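You operate a simulated robot arm through the tools that you are given. There is no shell and no other tool.

You are at the controls of a simulated robot arm. One attempt, no reset.

## Task
Clamp the purple book on the cart, wax its cover with the yellow felt block, then free it.
Fine: wax from the tin, block back in its place; the book stays in the clamp's seat, spine away from the lever. A coat counts when it lies all over at full strength: go over it till it gets no stronger.

The check looks at the end state, three seconds after you hand in, the way a careful person would. Anything else that was tipped, shoved, dropped, spilled or broken makes it a failure. Lids that push on must go on centred and level and be pressed home; caps that screw on are set level and turned clockwise until they are tight.

## Robot
A 6-joint arm with a four-finger gripper, fixed in place. Base frame: the origin is on the floor under the middle of its stand, x ahead of it, y to its left, z up. Readings come in mm, degrees, newtons and seconds.
It reaches about 1041 mm from its shoulder. Its first joint turns from -166.0 to 166.0 degrees. Payload 3.67 kg.
The TCP is the grasp point between the finger pads, 28 mm short of the fingertips. In the tool frame z runs along the fingers and y along their closing line. The gripper opens to 112 mm; its body begins 73 mm behind the TCP.
Orientation is that of the tool frame in the base frame, as a unit quaternion [x, y, z, w]. With the fingers straight down and closing along the base's y, the tool's x points along the base's -x, its y along +y and its z along -z.

## Interface
- The arm moves only by the tool nudge_tool. Its argument "plan" is one flat list of numbers, 7 for each row, row after row: the shift along the base's x, y, z in units of 25 mm (1.0 is 25 mm), then the turn, a rotation vector about the base's x, y, z in units of 8 degrees (1.0 is 8 degrees), then the finger opening in cm, from 0 to 11.2. In form: [dx, dy, dz, ax, ay, az, claw, dx, dy, dz, ax, ay, az, claw, ...]. A call has 1 to 20 rows; each row shifts and turns the commanded pose from where the row before left it. A call with a number of a shift or a turn outside -1 to 1 is refused whole. Each row takes 0.2 s and may step no farther than 50 mm and 8.6 degrees from the row before; otherwise, or with a gripper value out of range, the whole call is refused. Where a pose cannot be reached the arm comes as near as it can. A force on the tool above 40 N (or 10 N above the force at the start of the call, whichever is more), or a blocked arm, ends the call early, and 0.2 s more pass. Each finger travels about 102.5 mm/s and halts on what it meets, pressing with about 25 N; the grip force reading is that of the motor and also rises with nothing between the fingers. The clock runs only during rows and for 0.2 s after the last one: add rows that do not move to give the fingers time. It gives the time, the measured TCP pose, the force on the tool (base axes), the opening and the grip force at its end, in the units of the frame above (readings bear some noise), with the torque about the TCP (base axes, N m) and any sound that the robot's microphone picked up.
- Cameras (640 x 400 px; columns grow to the right, rows downward): "scene" is fixed at [404.1, -653.6, 1308]; the picture's right is [-0.25, 0.97, 0.00], its down [0.78, 0.20, -0.59] and it looks along [-0.58, -0.15, -0.80] (base axes); focal length 240 px, centre (320, 200). "wrist" rides on the gripper at [60, -18, -104] in the tool frame; the picture's right is [0.29, 0.96, 0.00], its down [-0.80, 0.24, -0.55] and it looks along [-0.53, 0.16, 0.83] (tool axes); focal length 234 px, centre (320, 200).
- snapshot(camera): a new picture of that camera. The clock stands still meanwhile.
- measure_at(camera, pixels): there is no depth. For up to 12 entries [column, row, z] of the newest picture of that camera ("zoom" is the newest enlarged one), the place [x, y] in the base frame at which the ray of that pixel passes the height z, good to about 2 mm, but the place of the scene camera against the robot may be out by one fixed shift of up to 12 mm in any direction. The clock stands still meanwhile.
- inspect(camera, box): a new picture of the part [left, top, right, bottom] of that camera's present view, enlarged. The clock stands still meanwhile.
- sign_off(): hands the job in; it is judged then, once.

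Leave the gripper open and the arm clear of the work at the hand-in unless told otherwise.

The tools are called after ">>>" by a JSON object that holds its "name" and its "arguments". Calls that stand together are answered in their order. nudge_tool: Moves the arm, as the interface text tells. Its arguments: {"type":"object","properties":{"plan":{"type":"array","items":{"type":"number"}}},"required":["plan"]} The other tools are called the same way: snapshot (camera) takes a picture; measure_at (camera, pixels) gives the place at which the rays of pixels pass given heights; inspect (camera, box) takes an enlarged picture of a part of a camera's view; sign_off () hands the job in.

At the start:

```text
clock: 0.0
ee_pos: [-135.5, -570.3, 1026.0]
orientation: [0.001, 1.0, 0.0, 0.0]
wrist_force: [-0.4, 0.3, 0.4]
moment: [0.05, 0.03, 0.02]
opening: 112.1
grip_force: 0.1
```

scene: 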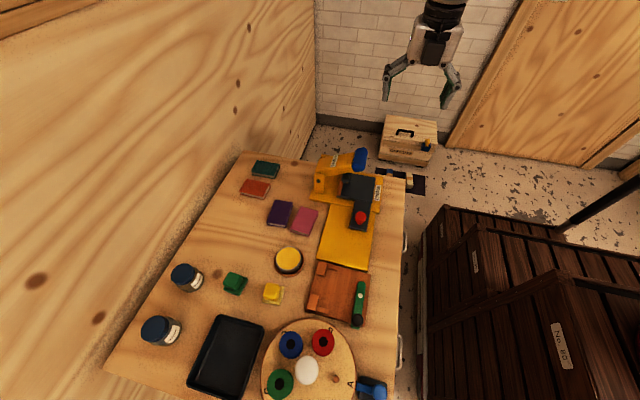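
wrist: 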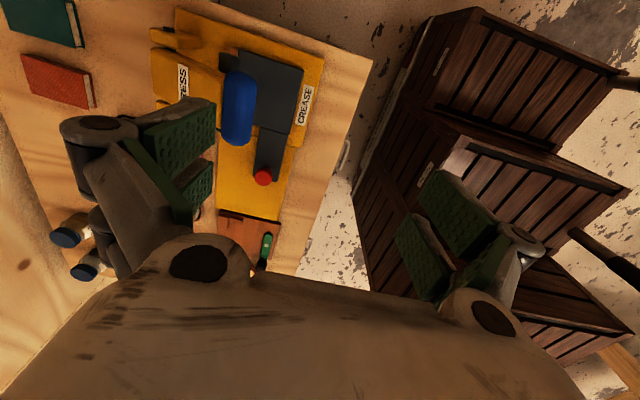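

I see a cart with books, felt blocks, a yellow tin, a clamp with a green lever (around px 340,295) and a press. I'll look closer before moving anything.

>>> {"name": "inspect", "arguments": {"camera": "scene", "box": [220, 140, 420, 265]}}

>>> {"name": "inspect", "arguments": {"camera": "scene", "box": [220, 230, 400, 342]}}

>>> {"name": "inspect", "arguments": {"camera": "scene", "box": [120, 250, 400, 400]}}

```text
3.20 times, centred on (320, 202) of scene
```

zoom: 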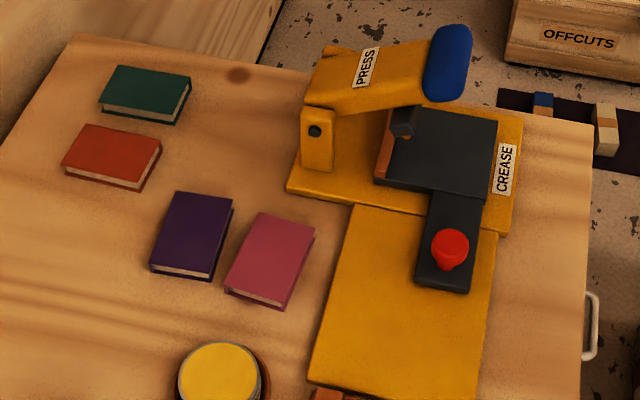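

```text
3.56 times, centred on (310, 286) of scene
```

zoom: 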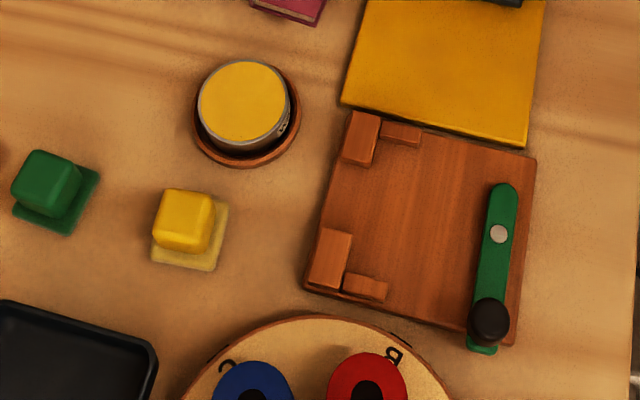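

```text
2.29 times, centred on (260, 325) of scene
```

zoom: 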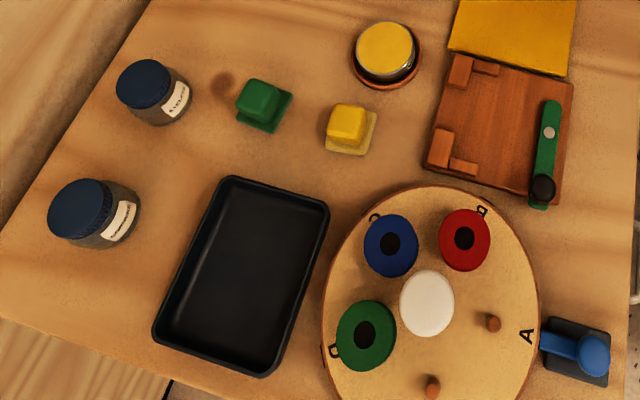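

I see the clamp board with corner stops on its left and a green lever with a black knob on its right; a tin with a yellow top on a brown ring; the yellow block on a yellow pad. I measure points at some candidate heights to get the lie of the cart.

>>> {"name": "snapshot", "arguments": {"camera": "scene"}}

>>> {"name": "measure_at", "arguments": {"camera": "scene", "pixels": [[240, 155, 800], [405, 180, 800], [105, 368, 800], [395, 398, 800], [280, 213, 800], [289, 260, 800], [273, 293, 800], [340, 295, 800], [240, 155, 700], [405, 180, 700], [105, 368, 700], [280, 213, 700]]}}

>>> {"name": "snapshot", "arguments": {"camera": "wrist"}}

```text
taken
```

scene: 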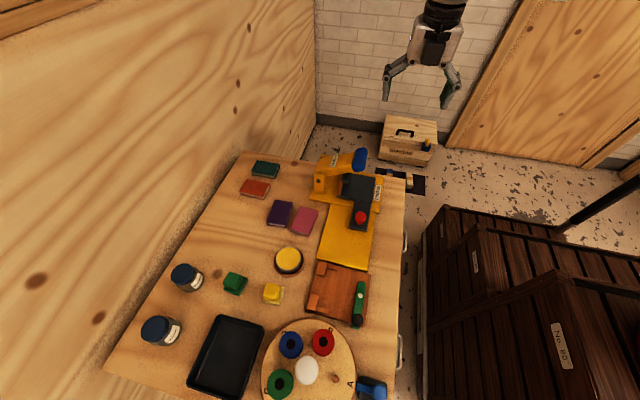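

```text
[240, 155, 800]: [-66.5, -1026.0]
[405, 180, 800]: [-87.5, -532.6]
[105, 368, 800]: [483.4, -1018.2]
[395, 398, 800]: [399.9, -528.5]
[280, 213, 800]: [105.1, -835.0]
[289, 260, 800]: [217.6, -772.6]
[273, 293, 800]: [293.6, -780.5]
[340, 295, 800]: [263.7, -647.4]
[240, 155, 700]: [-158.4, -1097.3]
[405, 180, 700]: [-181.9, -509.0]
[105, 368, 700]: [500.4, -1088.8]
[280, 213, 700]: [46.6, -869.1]
```

```text
taken
```

wrist: 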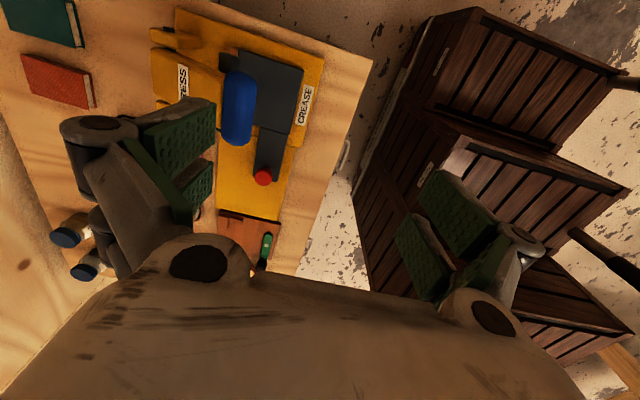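

I compare the cart's corner (wrist px 372,62; scene px 405,180) at several heights in both cameras to fix the top's height.

>>> {"name": "measure_at", "arguments": {"camera": "wrist", "pixels": [[372, 62, 700], [372, 62, 750], [372, 62, 800], [372, 62, 850], [299, 275, 750], [299, 275, 800], [278, 221, 750], [278, 221, 800], [278, 221, 850]]}}

>>> {"name": "measure_at", "arguments": {"camera": "scene", "pixels": [[405, 180, 700], [405, 180, 750], [405, 180, 800], [405, 180, 850], [368, 272, 750], [368, 272, 800], [368, 272, 850]]}}

```text
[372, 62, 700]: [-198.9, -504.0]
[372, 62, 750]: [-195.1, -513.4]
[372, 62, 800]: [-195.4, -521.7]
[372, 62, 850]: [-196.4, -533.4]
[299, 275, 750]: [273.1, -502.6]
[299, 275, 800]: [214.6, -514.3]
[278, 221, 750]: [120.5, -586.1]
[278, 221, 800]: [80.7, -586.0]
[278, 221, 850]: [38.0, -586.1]
```

```text
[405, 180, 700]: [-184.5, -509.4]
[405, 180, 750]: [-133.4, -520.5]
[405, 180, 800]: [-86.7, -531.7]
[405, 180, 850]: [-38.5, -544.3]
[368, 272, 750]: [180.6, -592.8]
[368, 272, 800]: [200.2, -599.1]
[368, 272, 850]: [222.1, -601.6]
```

The top of the cart comes out at z≈695–700. I move the open gripper high over the cart's middle (toward x≈50, y≈-750, z≈1020) for a better wrist view.

>>> {"name": "nudge_tool", "arguments": {"plan": [0.925, -0.9, 0, 0, 0, 0, 11.2, 0.925, -0.9, 0, 0, 0, 0, 11.2, 0.925, -0.9, 0, 0, 0, 0, 11.2, 0.925, -0.9, 0, 0, 0, 0, 11.2, 0.925, -0.9, 0, 0, 0, 0, 11.2, 0.925, -0.9, 0, 0, 0, 0, 11.2, 0.925, -0.9, 0, 0, 0, 0, 11.2, 0.925, -0.9, 0, 0, 0, 0, 11.2, 0, 0, 0, 0, 0, 0, 11.2, 0, 0, 0, 0, 0, 0, 11.2]}}

>>> {"name": "snapshot", "arguments": {"camera": "wrist"}}

>>> {"name": "snapshot", "arguments": {"camera": "scene"}}

```text
clock: 2.2
ee_pos: [48.3, -749.5, 1028.0]
orientation: [0.0, 1.0, 0.0, -0.001]
wrist_force: [0.0, -0.1, -0.1]
moment: [0.0, -0.02, 0.0]
opening: 112.0
grip_force: 0.1
```

```text
taken
```

wrist: 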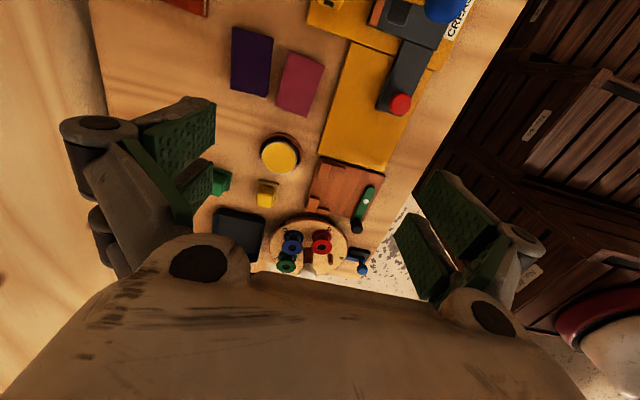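

```text
taken
```

scene: 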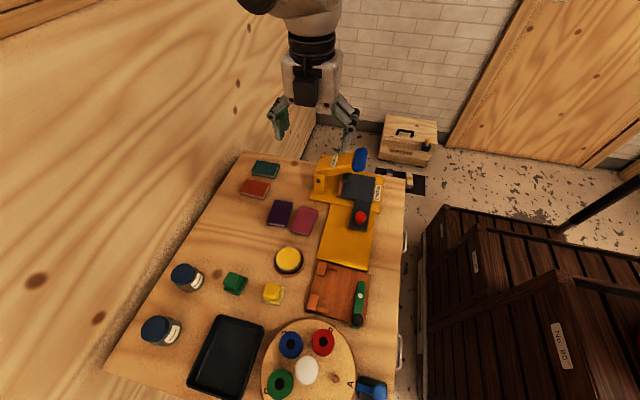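

Two views now overlap. I zoom the wrist view on the tin, block and clamp, and on the books.

>>> {"name": "inspect", "arguments": {"camera": "wrist", "box": [220, 115, 400, 228]}}

>>> {"name": "inspect", "arguments": {"camera": "wrist", "box": [200, 10, 360, 110]}}

>>> {"name": "measure_at", "arguments": {"camera": "wrist", "pixels": [[233, 28, 700], [272, 37, 700], [268, 98, 700], [231, 86, 700], [279, 155, 700], [279, 155, 740], [268, 195, 700], [268, 195, 730], [318, 157, 700], [383, 175, 700], [358, 230, 720], [366, 200, 720]]}}

```text
3.54 times, centred on (310, 172) of wrist
```

zoom: 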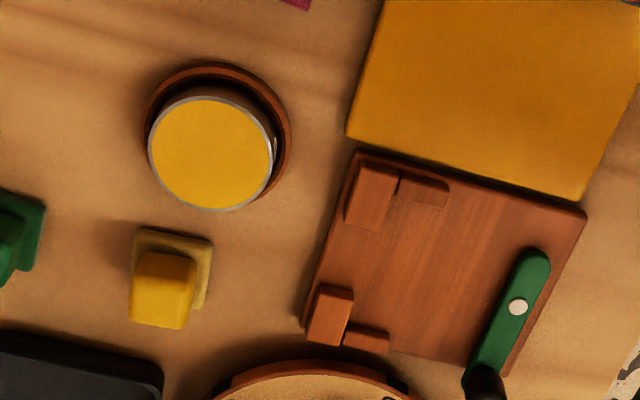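

```text
4.00 times, centred on (280, 60) of wrist
```

zoom: 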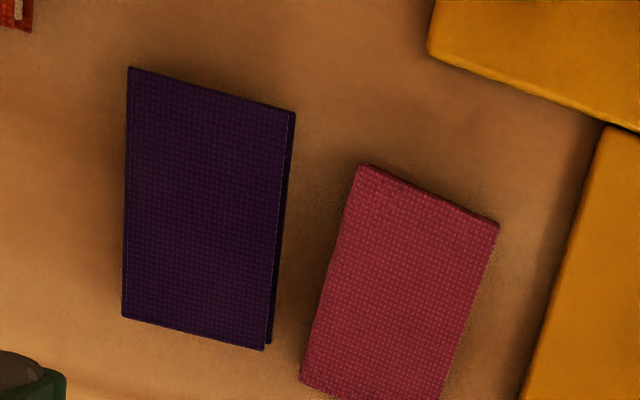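

```text
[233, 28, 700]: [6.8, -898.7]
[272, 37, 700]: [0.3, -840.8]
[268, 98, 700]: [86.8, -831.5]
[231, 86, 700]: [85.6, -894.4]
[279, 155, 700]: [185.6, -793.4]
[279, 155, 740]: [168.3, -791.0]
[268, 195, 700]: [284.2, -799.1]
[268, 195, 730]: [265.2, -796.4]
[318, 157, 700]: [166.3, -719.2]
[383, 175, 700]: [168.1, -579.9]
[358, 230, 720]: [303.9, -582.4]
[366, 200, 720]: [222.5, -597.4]
```

The purple book lies at about x 3..87, y -899..-831; the tin is near (175,-792), the block near (270,-797), and the clamp plate spans about x 165..300, y -720..-580. I lower over the book and tin to see whether the tin is lidded and which side of the book is the spine.

>>> {"name": "nudge_tool", "arguments": {"plan": [0, -0.5, -1, 0, 0, 0, 11.2, 0, -0.5, -1, 0, 0, 0, 11.2, 0, -0.5, -1, 0, 0, 0, 11.2, 0, -0.5, -1, 0, 0, 0, 11.2, 0, -0.5, -1, 0, 0, 0, 11.2, 0, 0, -1, 0, 0, 0, 11.2, 0, 0, 0, 0, 0, 0, 11.2]}}

>>> {"name": "snapshot", "arguments": {"camera": "wrist"}}

>>> {"name": "inspect", "arguments": {"camera": "wrist", "box": [200, 120, 400, 245]}}

>>> {"name": "inspect", "arguments": {"camera": "scene", "box": [260, 195, 324, 235]}}

>>> {"name": "inspect", "arguments": {"camera": "scene", "box": [257, 240, 321, 280]}}

```text
clock: 3.8
ee_pos: [48.9, -814.7, 877.8]
orientation: [0.0, 1.0, -0.001, -0.001]
wrist_force: [0.4, -0.1, -0.4]
moment: [0.02, 0.0, 0.0]
opening: 111.9
grip_force: 0.0
```

```text
taken
```

wrist: 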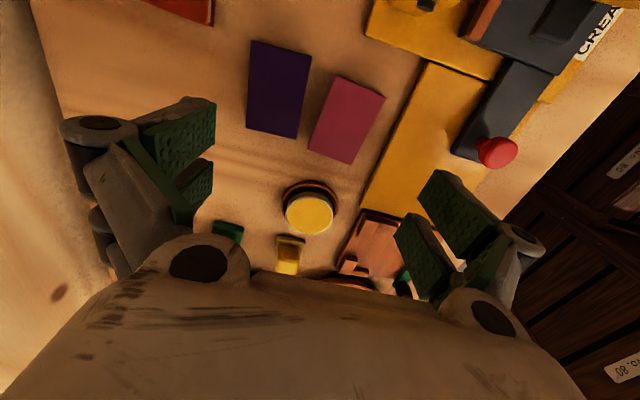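

```text
3.20 times, centred on (300, 182) of wrist
```

zoom: 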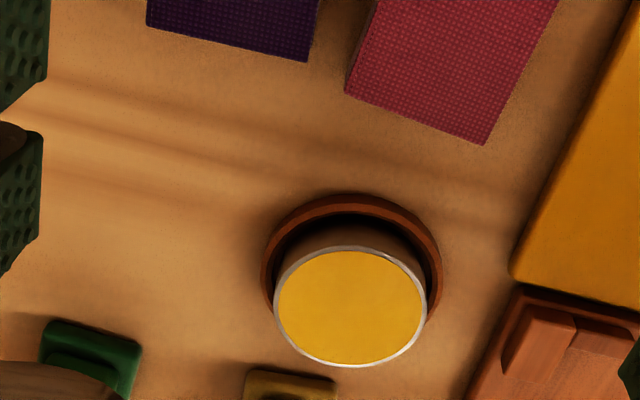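

```text
10.00 times, centred on (292, 215) of scene
```

zoom: 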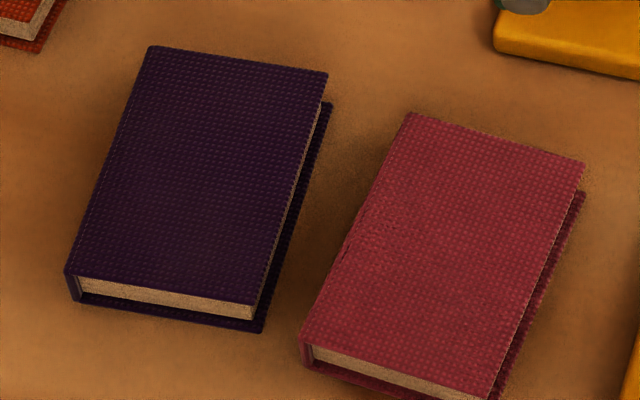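

```text
10.00 times, centred on (289, 260) of scene
```

zoom: 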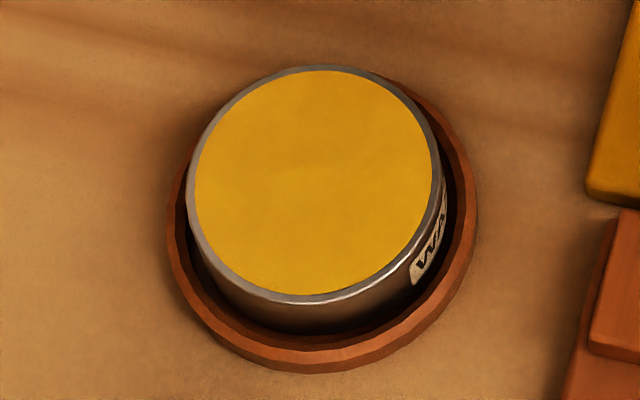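

The tin shows open wax with a "WAX" label and no lid. The purple book's spine is on its -y side (left), its pages open toward +y, which already suits the clamp (lever on +y). Next I look at the clamp close up.

>>> {"name": "nudge_tool", "arguments": {"plan": [0.5, 0.9, 0, 0, 0, 0, 11.2, 0.5, 0.9, 0, 0, 0, 0, 11.2, 0.5, 0.9, 0, 0, 0, 0, 11.2, 0.5, 0.9, 0, 0, 0, 0, 11.2, 0.5, 0.9, 0, 0, 0, 0, 11.2, 0.5, 0.7, 0, 0, 0, 0, 11.2, 0, 0, 0, 0, 0, 0, 11.2]}}

>>> {"name": "snapshot", "arguments": {"camera": "wrist"}}

>>> {"name": "inspect", "arguments": {"camera": "wrist", "box": [200, 120, 400, 245]}}

>>> {"name": "inspect", "arguments": {"camera": "scene", "box": [292, 250, 388, 310]}}

>>> {"name": "inspect", "arguments": {"camera": "scene", "box": [320, 280, 384, 340]}}

```text
clock: 5.4
ee_pos: [125.1, -682.5, 873.5]
orientation: [0.0, 1.0, -0.001, 0.0]
wrist_force: [0.2, -0.1, -0.1]
moment: [0.03, 0.01, -0.02]
opening: 112.0
grip_force: 0.0
```

```text
taken
```

wrist: 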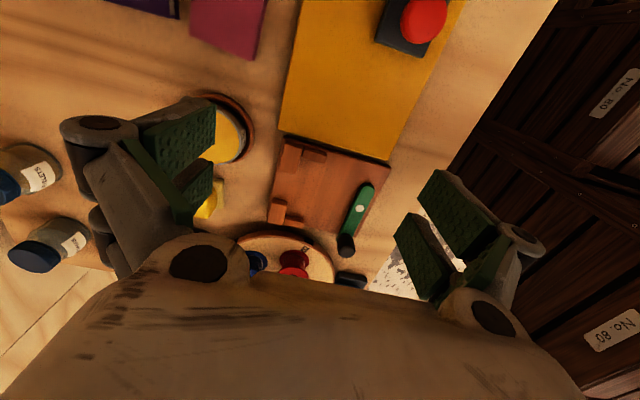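

```text
3.20 times, centred on (300, 182) of wrist
```

zoom: 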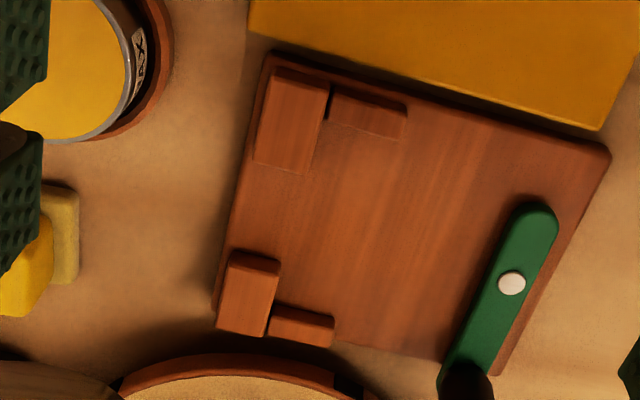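

```text
6.67 times, centred on (340, 280) of scene
```

zoom: 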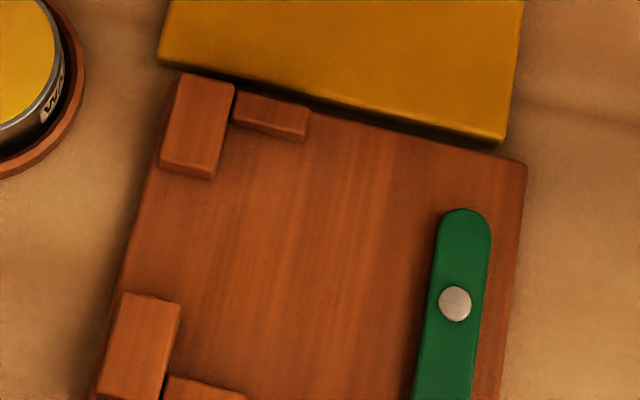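

```text
6.67 times, centred on (352, 310) of scene
```

zoom: 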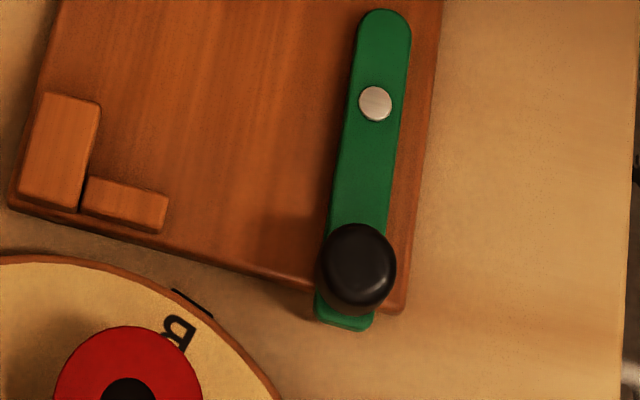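

The clamp: two L-shaped corner stops on the -y side, and a green lever pivoting on the grey screw with its knob end at +x; the short rounded end should swing onto the book's fore edge. I measure features in this wrist zoom.

>>> {"name": "inspect", "arguments": {"camera": "wrist", "box": [250, 120, 410, 260]}}

```text
2.86 times, centred on (330, 190) of wrist
```

zoom: 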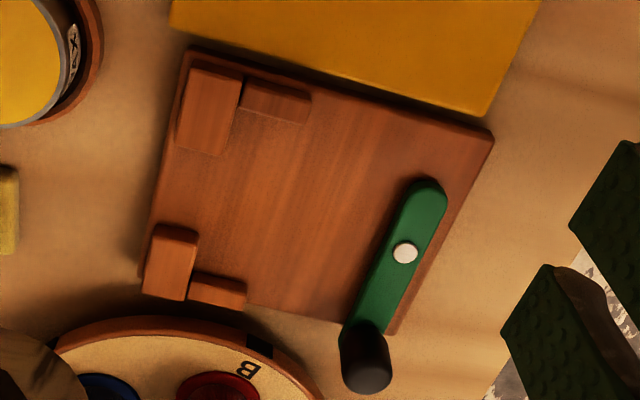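

>>> {"name": "measure_at", "arguments": {"camera": "zoom", "pixels": [[190, 47, 710], [494, 135, 710], [398, 332, 710], [140, 278, 710], [242, 76, 725], [222, 155, 725], [198, 230, 725], [185, 298, 725], [305, 125, 725], [195, 272, 725], [246, 283, 725], [405, 252, 725]]}}

>>> {"name": "measure_at", "arguments": {"camera": "zoom", "pixels": [[190, 47, 700], [494, 135, 700], [398, 332, 700], [140, 278, 700], [242, 76, 715], [222, 155, 715], [198, 230, 715], [185, 298, 715], [305, 125, 715], [195, 272, 715], [246, 283, 715], [405, 252, 715]]}}

```text
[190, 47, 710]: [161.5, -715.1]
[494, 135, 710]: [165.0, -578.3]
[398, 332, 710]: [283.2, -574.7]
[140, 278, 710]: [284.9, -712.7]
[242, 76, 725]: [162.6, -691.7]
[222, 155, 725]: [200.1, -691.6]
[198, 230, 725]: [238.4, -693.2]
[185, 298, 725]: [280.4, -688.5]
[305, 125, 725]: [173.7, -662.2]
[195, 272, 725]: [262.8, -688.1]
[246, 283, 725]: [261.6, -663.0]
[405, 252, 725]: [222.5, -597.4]
```

```text
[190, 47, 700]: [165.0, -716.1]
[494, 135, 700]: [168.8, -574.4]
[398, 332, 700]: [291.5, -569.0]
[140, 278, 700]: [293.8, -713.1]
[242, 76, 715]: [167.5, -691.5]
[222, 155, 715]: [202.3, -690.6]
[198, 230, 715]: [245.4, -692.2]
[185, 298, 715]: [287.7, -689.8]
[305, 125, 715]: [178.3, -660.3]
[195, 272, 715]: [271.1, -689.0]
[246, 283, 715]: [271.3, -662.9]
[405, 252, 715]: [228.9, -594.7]
```

Plate ≈ x 163–290, y -715…-575, spine stop face at y≈-691, end-stop faces about x≈176 and 266. I lower a bit more for a second, nearer view to pin heights.

>>> {"name": "nudge_tool", "arguments": {"plan": [0.25, 0.2, -0.75, 0, 0, 0, 11.2, 0.25, 0.2, -0.75, 0, 0, 0, 11.2, 0.25, 0.2, -0.75, 0, 0, 0, 11.2, 0.25, 0.2, -0.75, 0, 0, 0, 11.2, 0, 0, 0, 0, 0, 0, 11.2]}}

>>> {"name": "snapshot", "arguments": {"camera": "wrist"}}

>>> {"name": "inspect", "arguments": {"camera": "wrist", "box": [210, 110, 420, 290]}}

```text
clock: 6.6
ee_pos: [149.2, -662.3, 800.0]
orientation: [0.0, 1.0, -0.001, -0.001]
wrist_force: [0.3, 0.4, 0.6]
moment: [0.0, 0.02, 0.01]
opening: 111.9
grip_force: 0.1
```

```text
taken
```

wrist: 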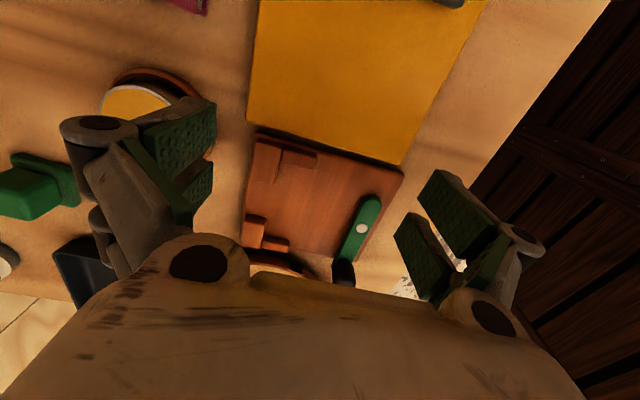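

```text
2.22 times, centred on (315, 200) of wrist
```

zoom: 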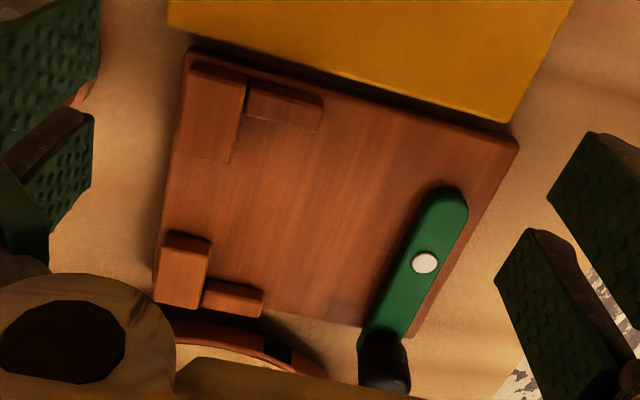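

>>> {"name": "measure_at", "arguments": {"camera": "zoom", "pixels": [[193, 47, 705], [518, 140, 705], [247, 75, 715], [247, 75, 725], [228, 163, 715], [323, 98, 715], [323, 98, 725], [263, 287, 715], [263, 287, 725], [425, 263, 715], [425, 263, 725], [440, 188, 720]]}}

>>> {"name": "measure_at", "arguments": {"camera": "zoom", "pixels": [[205, 285, 715], [205, 285, 725], [210, 240, 715], [210, 240, 725], [468, 210, 715], [468, 210, 725], [420, 200, 715], [385, 360, 740], [385, 360, 760], [385, 360, 780], [318, 130, 700], [318, 130, 710]]}}

```text
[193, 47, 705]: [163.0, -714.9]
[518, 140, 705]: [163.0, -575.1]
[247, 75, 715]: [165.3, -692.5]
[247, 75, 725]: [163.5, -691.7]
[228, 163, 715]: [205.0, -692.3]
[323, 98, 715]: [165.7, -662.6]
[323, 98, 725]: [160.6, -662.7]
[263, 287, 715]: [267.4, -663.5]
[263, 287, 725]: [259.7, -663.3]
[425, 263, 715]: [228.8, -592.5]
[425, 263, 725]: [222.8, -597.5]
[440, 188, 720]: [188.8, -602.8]
```

```text
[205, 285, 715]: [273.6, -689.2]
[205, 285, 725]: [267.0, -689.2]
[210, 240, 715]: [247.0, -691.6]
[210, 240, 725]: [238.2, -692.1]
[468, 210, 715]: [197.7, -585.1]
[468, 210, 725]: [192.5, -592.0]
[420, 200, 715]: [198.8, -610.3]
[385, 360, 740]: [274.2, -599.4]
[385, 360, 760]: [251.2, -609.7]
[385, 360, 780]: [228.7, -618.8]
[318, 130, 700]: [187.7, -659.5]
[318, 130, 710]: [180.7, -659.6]
```

I zoom on the gripper's right fingers to learn how wide the finger pairs are.

>>> {"name": "inspect", "arguments": {"camera": "wrist", "box": [370, 150, 550, 330]}}

>>> {"name": "snapshot", "arguments": {"camera": "scene"}}

>>> {"name": "inspect", "arguments": {"camera": "scene", "box": [240, 120, 420, 300]}}

```text
2.22 times, centred on (460, 240) of wrist
```

zoom: 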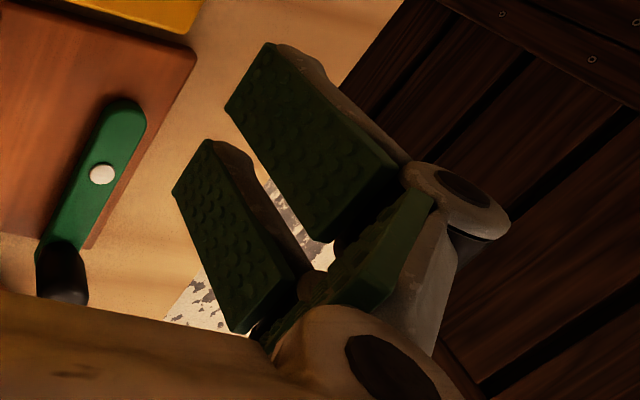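

```text
taken
```

scene: 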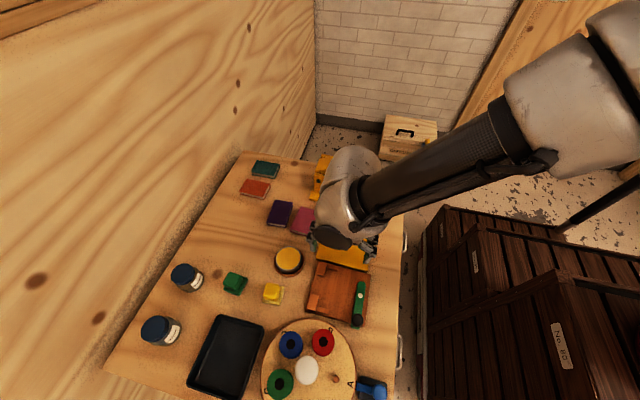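

```text
2.22 times, centred on (330, 210) of scene
```

zoom: 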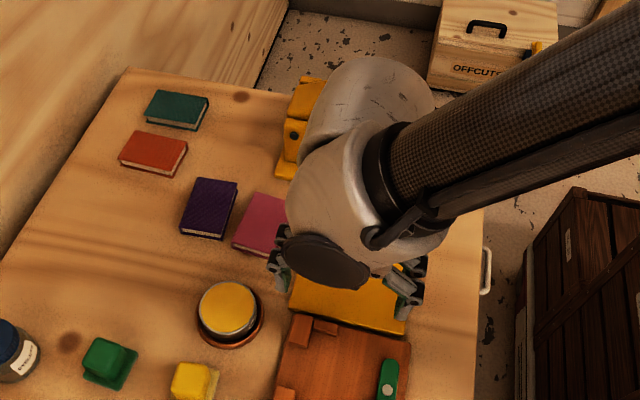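

The pads seem to span about 50 mm along x and their tips may sit higher when wide open. I test by closing to 6 cm here in free air and looking again.

>>> {"name": "nudge_tool", "arguments": {"plan": [0, 0, 0, 0, 0, 0, 6.0, 0, 0, 0, 0, 0, 0, 6.0, 0, 0, 0, 0, 0, 0, 6.0, 0, 0, 0, 0, 0, 0, 6.0]}}

>>> {"name": "snapshot", "arguments": {"camera": "wrist"}}

>>> {"name": "inspect", "arguments": {"camera": "wrist", "box": [230, 120, 430, 280]}}

```text
clock: 7.6
ee_pos: [149.7, -663.2, 799.5]
orientation: [-0.001, 1.0, 0.0, -0.001]
wrist_force: [-0.1, 0.1, 0.3]
moment: [0.02, -0.02, 0.02]
opening: 59.9
grip_force: 0.1
```

```text
taken
```

wrist: 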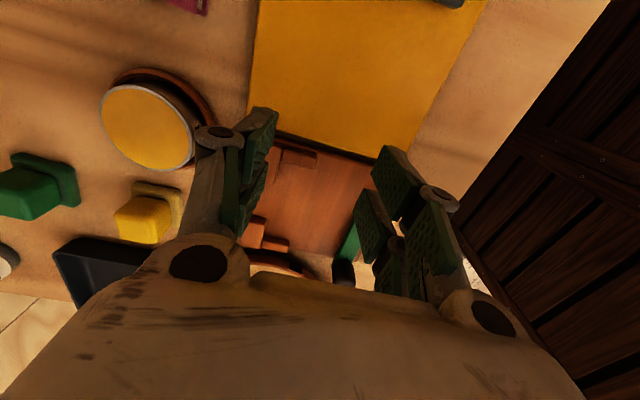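

```text
2.50 times, centred on (330, 200) of wrist
```

zoom: 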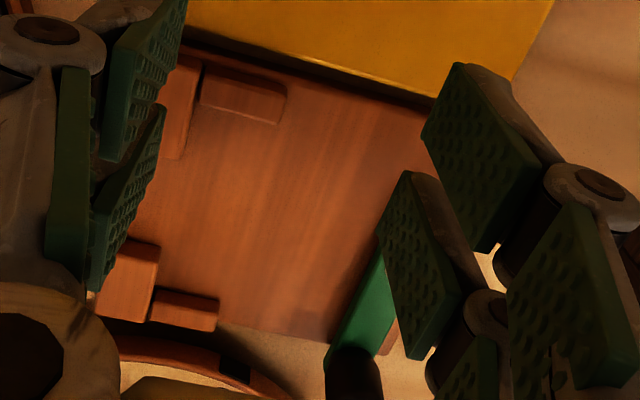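

At 60 mm opening the tips reach about 21 mm beyond the TCP, versus ~7 mm when fully open, so they dip when closing. I now zoom on the yellow block, tin and knob in the scene picture.

>>> {"name": "inspect", "arguments": {"camera": "scene", "box": [241, 273, 305, 313]}}

>>> {"name": "inspect", "arguments": {"camera": "wrist", "box": [95, 60, 215, 260]}}

>>> {"name": "inspect", "arguments": {"camera": "scene", "box": [325, 275, 389, 335]}}

```text
10.00 times, centred on (273, 293) of scene
```

zoom: 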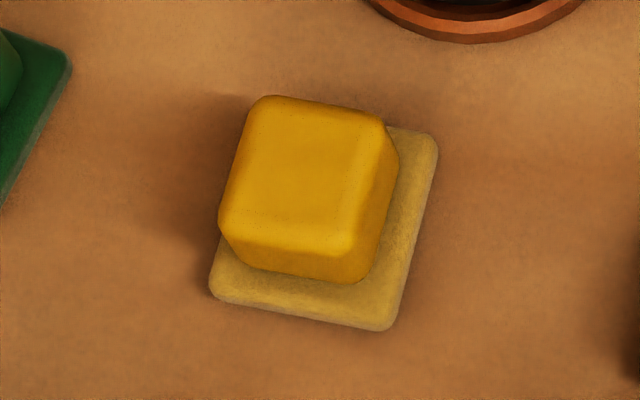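

```text
2.00 times, centred on (155, 160) of wrist
```

zoom: 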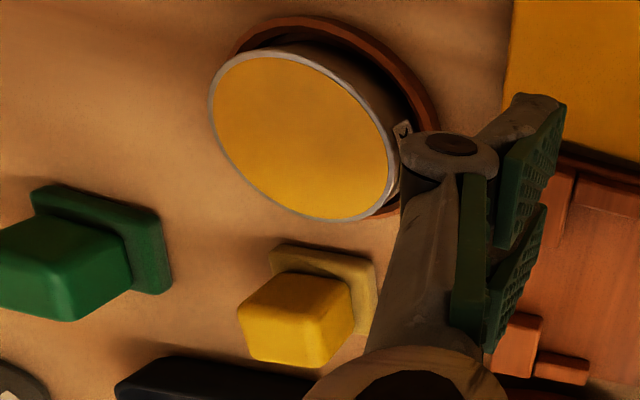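

```text
6.67 times, centred on (357, 305) of scene
```

zoom: 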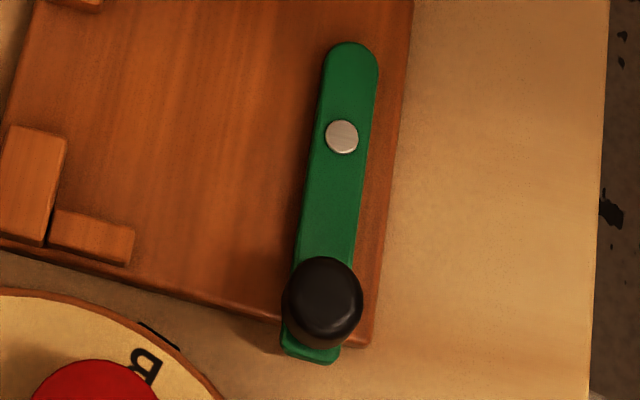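

I'll touch the bare cart top with closed fingers at about (160,-880), between books and jars, to get its height. First rise and travel there with the gripper closing.

>>> {"name": "nudge_tool", "arguments": {"plan": [0, 0, 1, 0, 0, 0, 0, 0, 0, 1, 0, 0, 0, 0, 0, -1, 0, 0, 0, 0, 0, 0, -1, 0, 0, 0, 0, 0, 0, -1, 0, 0, 0, 0, 0, 0, -1, 0, 0, 0, 0, 0, 0.2, -1, 0, 0, 0, 0, 0, 0.2, -1, 0, 0, 0, 0, 0, 0, -1, 0, 0, 0, 0, 0, 0, -1, 0, 0, 0, 0, 0, 0, -0.7, 0, 0, 0, 0, 0, 0, 0, 0, 0, 0, 0, 0]}}

>>> {"name": "snapshot", "arguments": {"camera": "wrist"}}

>>> {"name": "snapshot", "arguments": {"camera": "scene"}}

```text
clock: 10.2
ee_pos: [158.1, -879.3, 850.3]
orientation: [0.001, 1.0, 0.0, -0.001]
wrist_force: [0.1, 0.2, 0.6]
moment: [-0.01, 0.01, -0.01]
opening: 0.0
grip_force: 24.9
```

```text
taken
```

wrist: 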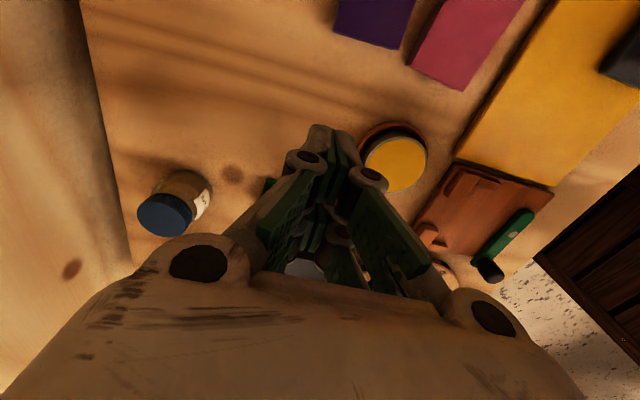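

```text
taken
```

scene: 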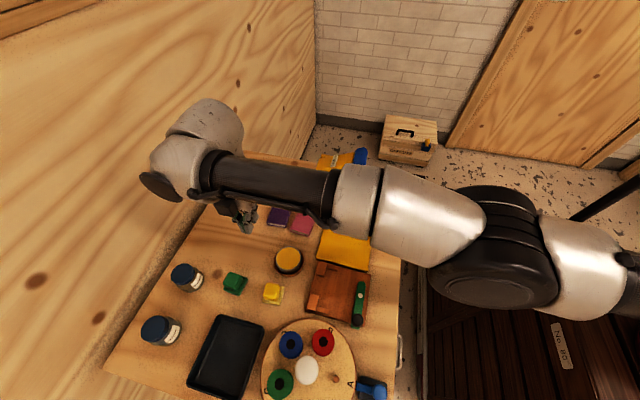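

The fingers are over bare wood. I check the fingertip in the scene picture for calibration, then descend 100 mm quickly and on slowly until it touches.

>>> {"name": "inspect", "arguments": {"camera": "scene", "box": [213, 190, 277, 250]}}

>>> {"name": "measure_at", "arguments": {"camera": "scene", "pixels": [[245, 231, 822], [250, 231, 822], [240, 231, 822], [245, 234, 822]]}}

>>> {"name": "nudge_tool", "arguments": {"plan": [0, 0, -1, 0, 0, 0, 0, 0, 0, -1, 0, 0, 0, 0, 0, 0, -1, 0, 0, 0, 0, 0, 0, -1, 0, 0, 0, 0, 0, 0, 0, 0, 0, 0, 0]}}

```text
6.67 times, centred on (245, 220) of scene
```

zoom: 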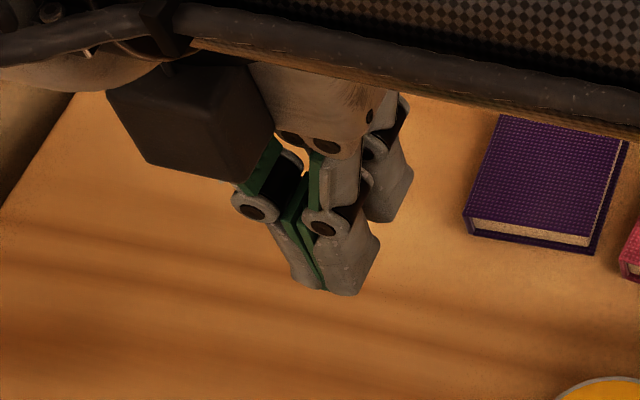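

```text
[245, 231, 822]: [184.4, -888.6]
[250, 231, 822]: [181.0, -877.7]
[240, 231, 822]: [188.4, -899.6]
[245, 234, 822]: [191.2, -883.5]
```

```text
clock: 11.4
ee_pos: [157.7, -877.5, 751.0]
orientation: [0.0, 1.0, 0.0, -0.001]
wrist_force: [0.1, 0.1, -0.2]
moment: [-0.02, -0.01, 0.02]
opening: 0.0
grip_force: 25.3
out of reach, approached as far as the arm can: row 4
```

The far spot is at the edge of reach (row 4 out of reach at r≈892, z≈750). I move in to about (125,-850), which is still bare wood, and continue down slowly.

>>> {"name": "nudge_tool", "arguments": {"plan": [-0.6, 0.5, 0.2, 0, 0, 0, 0, -0.7, 0.6, 0, 0, 0, 0, 0, 0, 0, -0.4, 0, 0, 0, 0, 0, 0, -0.2, 0, 0, 0, 0, 0, 0, -0.2, 0, 0, 0, 0]}}

>>> {"name": "snapshot", "arguments": {"camera": "wrist"}}

```text
clock: 12.6
ee_pos: [124.9, -870.6, 733.5]
orientation: [0.0, 1.0, -0.001, -0.001]
wrist_force: [-0.1, -0.2, -0.1]
moment: [-0.03, -0.03, -0.02]
opening: 0.1
grip_force: 24.8
out of reach, approached as far as the arm can: row 1, 2
```

```text
taken
```

wrist: 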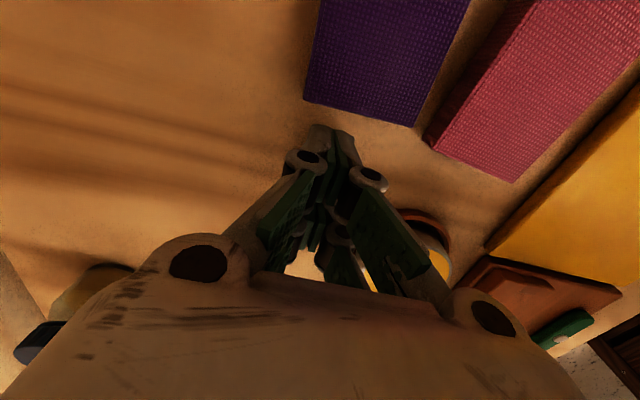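

The arm seems near full stretch: it moved only 7 mm toward +y. I rise slightly and retract toward the base in small steps to see how it responds.

>>> {"name": "nudge_tool", "arguments": {"plan": [-0.05, 0.4, 0.3, 0, 0, 0, 0, -0.05, 0.4, 0.2, 0, 0, 0, 0, -0.05, 0.4, 0, 0, 0, 0, 0, 0, 0, 0, 0, 0, 0, 0]}}

```text
clock: 13.6
ee_pos: [115.4, -867.5, 744.0]
orientation: [0.0, 1.0, 0.001, -0.001]
wrist_force: [-0.1, 0.4, 0.3]
moment: [-0.03, 0.06, 0.01]
opening: 0.0
grip_force: 24.8
out of reach, approached as far as the arm can: row 1, 2, 3
```

Moves toward the base are being refused here, so I go up first to 850 and then try retracting.

>>> {"name": "nudge_tool", "arguments": {"plan": [0, 0, 1, 0, 0, 0, 0, 0, 0, 1, 0, 0, 0, 0, 0, 0, 1, 0, 0, 0, 0, 0, 0, 1, 0, 0, 0, 0, 0, 0, 0, 0, 0, 0, 0]}}

>>> {"name": "snapshot", "arguments": {"camera": "scene"}}

```text
clock: 14.8
ee_pos: [115.2, -870.4, 846.9]
orientation: [0.0, 1.0, 0.001, -0.002]
wrist_force: [0.3, -0.5, 0.2]
moment: [-0.02, -0.02, -0.02]
opening: 0.0
grip_force: 25.0
out of reach, approached as far as the arm can: row 2
```

```text
taken
```

scene: 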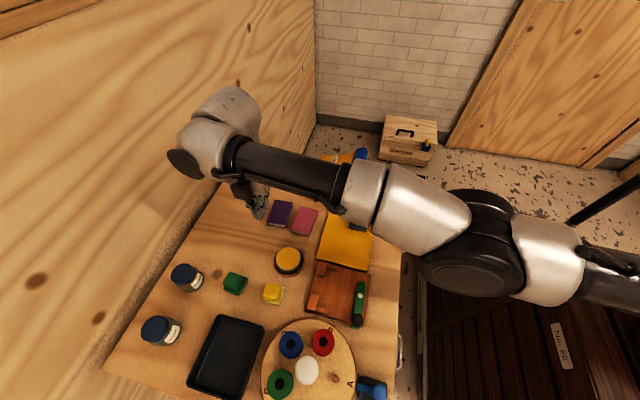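

>>> {"name": "nudge_tool", "arguments": {"plan": [0, 0.5, 0, 0, 0, 0, 0, 0, 0.5, 0, 0, 0, 0, 0, 0, 0.5, 0, 0, 0, 0, 0, 0, 0.5, 0, 0, 0, 0, 0, 0, 0, 0, 0, 0, 0, 0]}}

```text
clock: 16.0
ee_pos: [114.0, -818.6, 843.8]
orientation: [-0.001, 1.0, 0.0, -0.001]
wrist_force: [-0.1, -0.8, 0.4]
moment: [0.02, -0.04, -0.01]
opening: 0.0
grip_force: 25.3
out of reach, approached as far as the arm can: row 1
```

It retracts well from here, so r≈880 is the stretch limit to respect. I'll touch the bare top between tin and clamp at (225,-742) instead.

>>> {"name": "nudge_tool", "arguments": {"plan": [0.888, 0.613, 0, 0, 0, 0, 0, 0.888, 0.613, 0, 0, 0, 0, 0, 0.888, 0.613, 0, 0, 0, 0, 0, 0.888, 0.613, 0, 0, 0, 0, 0, 0.888, 0.613, 0, 0, 0, 0, 0, 0, 0, -1, 0, 0, 0, 0, 0, 0, -1, 0, 0, 0, 0, 0, 0, -1, 0, 0, 0, 0, 0, 0, -0.6, 0, 0, 0, 0, 0, 0, 0, 0, 0, 0, 0]}}

>>> {"name": "snapshot", "arguments": {"camera": "wrist"}}

>>> {"name": "snapshot", "arguments": {"camera": "scene"}}

```text
clock: 18.2
ee_pos: [224.8, -742.7, 753.8]
orientation: [0.0, 1.0, 0.0, -0.001]
wrist_force: [-0.4, -0.5, 1.0]
moment: [0.01, 0.0, 0.02]
opening: 0.0
grip_force: 25.0
```

```text
taken
```

wrist: 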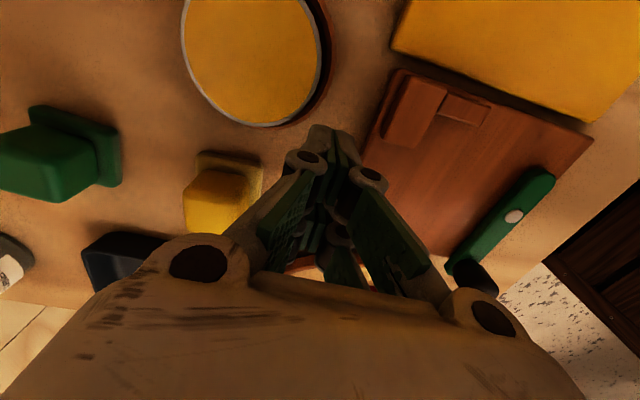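

```text
taken
```

scene: 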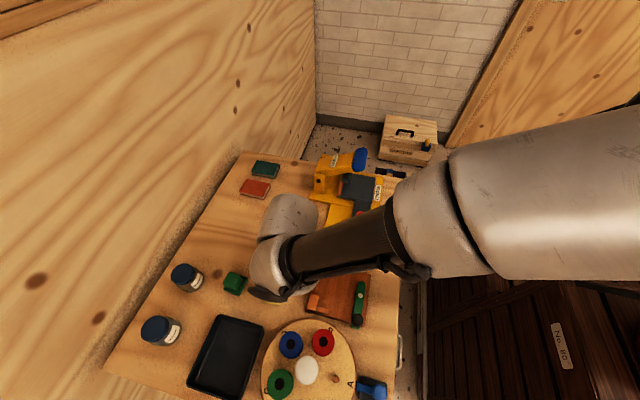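

Tips are now about 26 mm over the top, midway between block and clamp. I descend in 2 mm rows until contact.

>>> {"name": "nudge_tool", "arguments": {"plan": [0, 0, -0.4, 0, 0, 0, 0, 0, 0, -0.2, 0, 0, 0, 0, 0, 0, -0.1, 0, 0, 0, 0, 0, 0, -0.08, 0, 0, 0, 0, 0, 0, -0.08, 0, 0, 0, 0, 0, 0, -0.08, 0, 0, 0, 0, 0, 0, -0.08, 0, 0, 0, 0, 0, 0, -0.08, 0, 0, 0, 0, 0, 0, -0.08, 0, 0, 0, 0, 0, 0, -0.08, 0, 0, 0, 0, 0, 0, -0.08, 0, 0, 0, 0, 0, 0, -0.08, 0, 0, 0, 0]}}

```text
clock: 20.6
ee_pos: [226.3, -744.1, 725.1]
orientation: [0.0, 1.0, 0.0, -0.001]
wrist_force: [2.2, 11.8, 17.2]
moment: [0.35, -0.15, 0.01]
opening: 0.2
grip_force: 35.8
stopped in row 12: the force on the tool passed its limit at 45 N (the readings are from after the stop); the commanded pose is now the measured one
```

Contact with the cart top at TCP z≈725 (closed tips → top ≈697). Now I lift and do the same on the clamp's plate at about (222,-650).

>>> {"name": "nudge_tool", "arguments": {"plan": [0, 0, 0.5, 0, 0, 0, 0, 0, 0, 1, 0, 0, 0, 0, 0, 1, 0.3, 0, 0, 0, 0, 0, 1, 0, 0, 0, 0, 0, 0, 1, 0, 0, 0, 0, 0, -0.1, 0.7, -0.4, 0, 0, 0, 0, 0, 0, -0.4, 0, 0, 0, 0, 0, 0, 0, 0, 0, 0, 0]}}

>>> {"name": "snapshot", "arguments": {"camera": "wrist"}}

```text
clock: 22.4
ee_pos: [220.7, -651.6, 748.6]
orientation: [-0.001, 1.0, -0.001, 0.0]
wrist_force: [0.0, -0.4, 0.0]
moment: [-0.02, 0.02, 0.06]
opening: 0.2
grip_force: 35.1
```

```text
taken
```

wrist: 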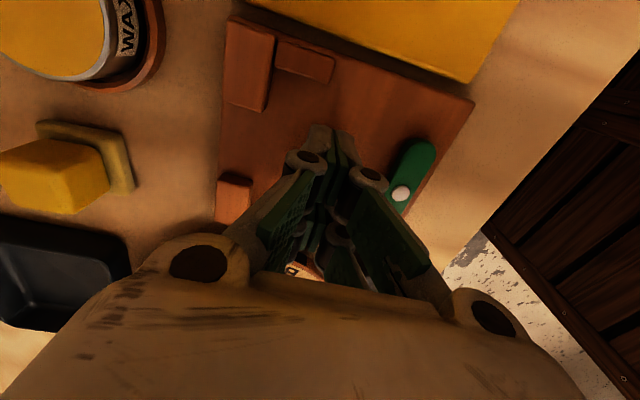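

>>> {"name": "nudge_tool", "arguments": {"plan": [0, 0, -0.2, 0, 0, 0, 0, 0, 0, -0.08, 0, 0, 0, 0, 0, 0, -0.08, 0, 0, 0, 0, 0, 0, -0.08, 0, 0, 0, 0, 0, 0, -0.08, 0, 0, 0, 0, 0, 0, -0.08, 0, 0, 0, 0, 0, 0, -0.08, 0, 0, 0, 0, 0, 0, -0.08, 0, 0, 0, 0, 0, 0, -0.08, 0, 0, 0, 0, 0, 0, -0.08, 0, 0, 0, 0]}}

```text
clock: 23.9
ee_pos: [222.8, -652.2, 737.0]
orientation: [0.0, 1.0, -0.001, -0.001]
wrist_force: [2.7, 8.5, 14.6]
moment: [0.25, -0.16, 0.06]
opening: 0.3
grip_force: 35.7
stopped in row 7: the force on the tool passed its limit at 46 N (the readings are from after the stop); the commanded pose is now the measured one
```

Plate top is 12 mm above the cart top (contact at TCP z≈737). Now I go up and over to look down on the purple book from about (0,-820,850).

>>> {"name": "nudge_tool", "arguments": {"plan": [0, 0, 0.5, 0, 0, 0, 0, 0, 0, 1, 0, 0, 0, 0, 0, 0, 1, 0, 0, 0, 0, 0, 0, 1, 0, 0, 0, 0, 0, 0, 1, 0, 0, 0, 0, -0.89, -0.67, 0, 0, 0, 0, 0, -0.89, -0.67, 0, 0, 0, 0, 0, -0.89, -0.67, 0, 0, 0, 0, 0, -0.89, -0.67, 0, 0, 0, 0, 0, -0.89, -0.67, 0, 0, 0, 0, 0, -0.89, -0.67, 0, 0, 0, 0, 0, -0.89, -0.67, 0, 0, 0, 0, 0, -0.89, -0.67, 0, 0, 0, 0, 0, -0.89, -0.67, 0, 0, 0, 0, 0, -0.89, -0.67, 0, 0, 0, 0, 0, 0, 0, 0, 0, 0, 0, 0]}}

>>> {"name": "snapshot", "arguments": {"camera": "wrist"}}

>>> {"name": "inspect", "arguments": {"camera": "wrist", "box": [180, 60, 380, 185]}}

```text
clock: 27.3
ee_pos: [-0.8, -820.3, 849.4]
orientation: [0.0, 1.0, -0.002, -0.002]
wrist_force: [0.3, 0.4, 0.1]
moment: [0.0, 0.02, 0.01]
opening: 0.3
grip_force: 35.2
```

```text
taken
```

wrist: 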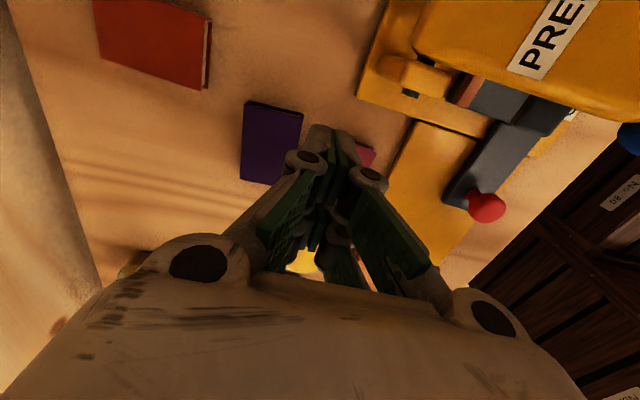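

```text
3.20 times, centred on (280, 122) of wrist
```

zoom: 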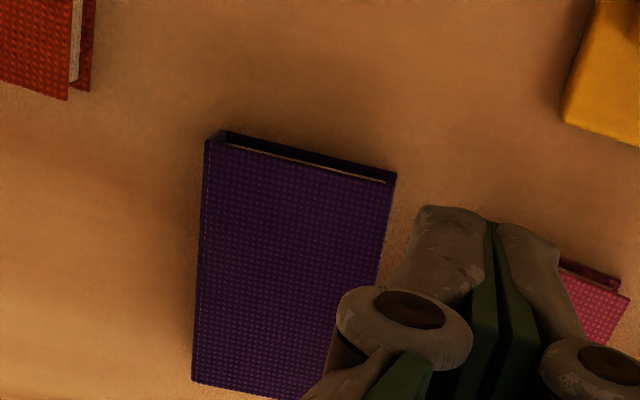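

I measure the book's top cover corners (zoom px 207,141; 388,184; 192,382) at z=715, and lower cover corners at z=698.

>>> {"name": "measure_at", "arguments": {"camera": "zoom", "pixels": [[207, 141, 715], [388, 184, 715], [192, 382, 715], [320, 398, 715], [220, 131, 699], [397, 172, 699], [220, 131, 702], [207, 141, 720], [388, 184, 720], [192, 382, 720]]}}

```text
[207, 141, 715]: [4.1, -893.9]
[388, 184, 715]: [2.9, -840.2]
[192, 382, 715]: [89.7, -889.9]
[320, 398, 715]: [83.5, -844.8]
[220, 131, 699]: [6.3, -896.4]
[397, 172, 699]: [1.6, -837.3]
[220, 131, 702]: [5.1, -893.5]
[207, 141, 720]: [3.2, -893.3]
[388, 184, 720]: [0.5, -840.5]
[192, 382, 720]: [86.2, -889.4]
```

The book's top is about 18 mm above the cart; it is turned about +2.5°. To know how low I may grip, I touch the top of one corner stop at (183,-703).

>>> {"name": "nudge_tool", "arguments": {"plan": [0.92, 0.585, 0, 0, 0, 0, 0, 0.92, 0.585, 0, 0, 0, 0, 0, 0.92, 0.585, 0, 0, 0, 0, 0, 0.92, 0.585, 0, 0, 0, 0, 0, 0.92, 0.585, 0, 0, 0, 0, 0, 0.92, 0.585, 0, 0, 0, 0, 0, 0.92, 0.585, 0, 0, 0, 0, 0, 0.92, 0.585, 0, 0, 0, 0, 0, 0, 0, -1, 0, 0, 0, 0, 0, 0, -1, 0, 0, 0, 0, 0, 0, -1, 0, 0, 0, 0, 0, 0, -0.4, 0, 0, 0, 0, 0, 0, 0, 0, 0, 0, 0]}}

>>> {"name": "snapshot", "arguments": {"camera": "wrist"}}

```text
clock: 30.1
ee_pos: [182.4, -702.4, 762.2]
orientation: [0.0, 1.0, -0.003, -0.002]
wrist_force: [0.5, -0.1, -0.2]
moment: [0.0, 0.0, 0.03]
opening: 0.0
grip_force: 36.0
```

```text
taken
```

wrist: 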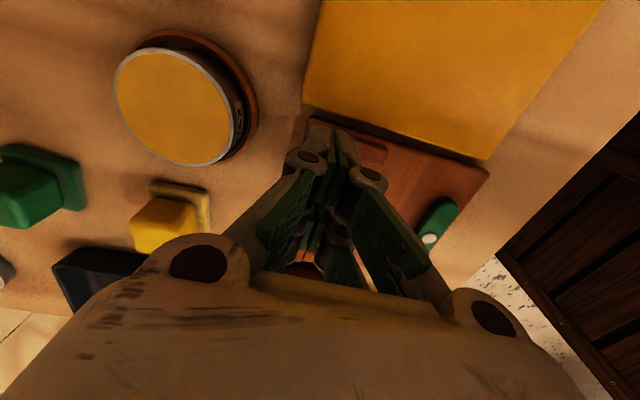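

>>> {"name": "nudge_tool", "arguments": {"plan": [0, 0, -0.2, 0, 0, 0, 0, 0, 0, -0.08, 0, 0, 0, 0, 0, 0, -0.08, 0, 0, 0, 0, 0, 0, -0.08, 0, 0, 0, 0, 0, 0, -0.08, 0, 0, 0, 0, 0, 0, -0.08, 0, 0, 0, 0, 0, 0, -0.08, 0, 0, 0, 0, 0, 0, -0.08, 0, 0, 0, 0, 0, 0, -0.08, 0, 0, 0, 0, 0, 0, -0.08, 0, 0, 0, 0, 0, 0, -0.08, 0, 0, 0, 0, 0, 0, -0.08, 0, 0, 0, 0]}}

```text
clock: 31.9
ee_pos: [183.7, -704.2, 748.7]
orientation: [-0.001, 1.0, -0.004, -0.001]
wrist_force: [0.8, 8.7, 16.0]
moment: [0.32, -0.09, 0.04]
opening: 0.0
grip_force: 35.3
stopped in row 8: the force on the tool passed its limit at 45 N (the readings are from after the stop); the commanded pose is now the measured one
```

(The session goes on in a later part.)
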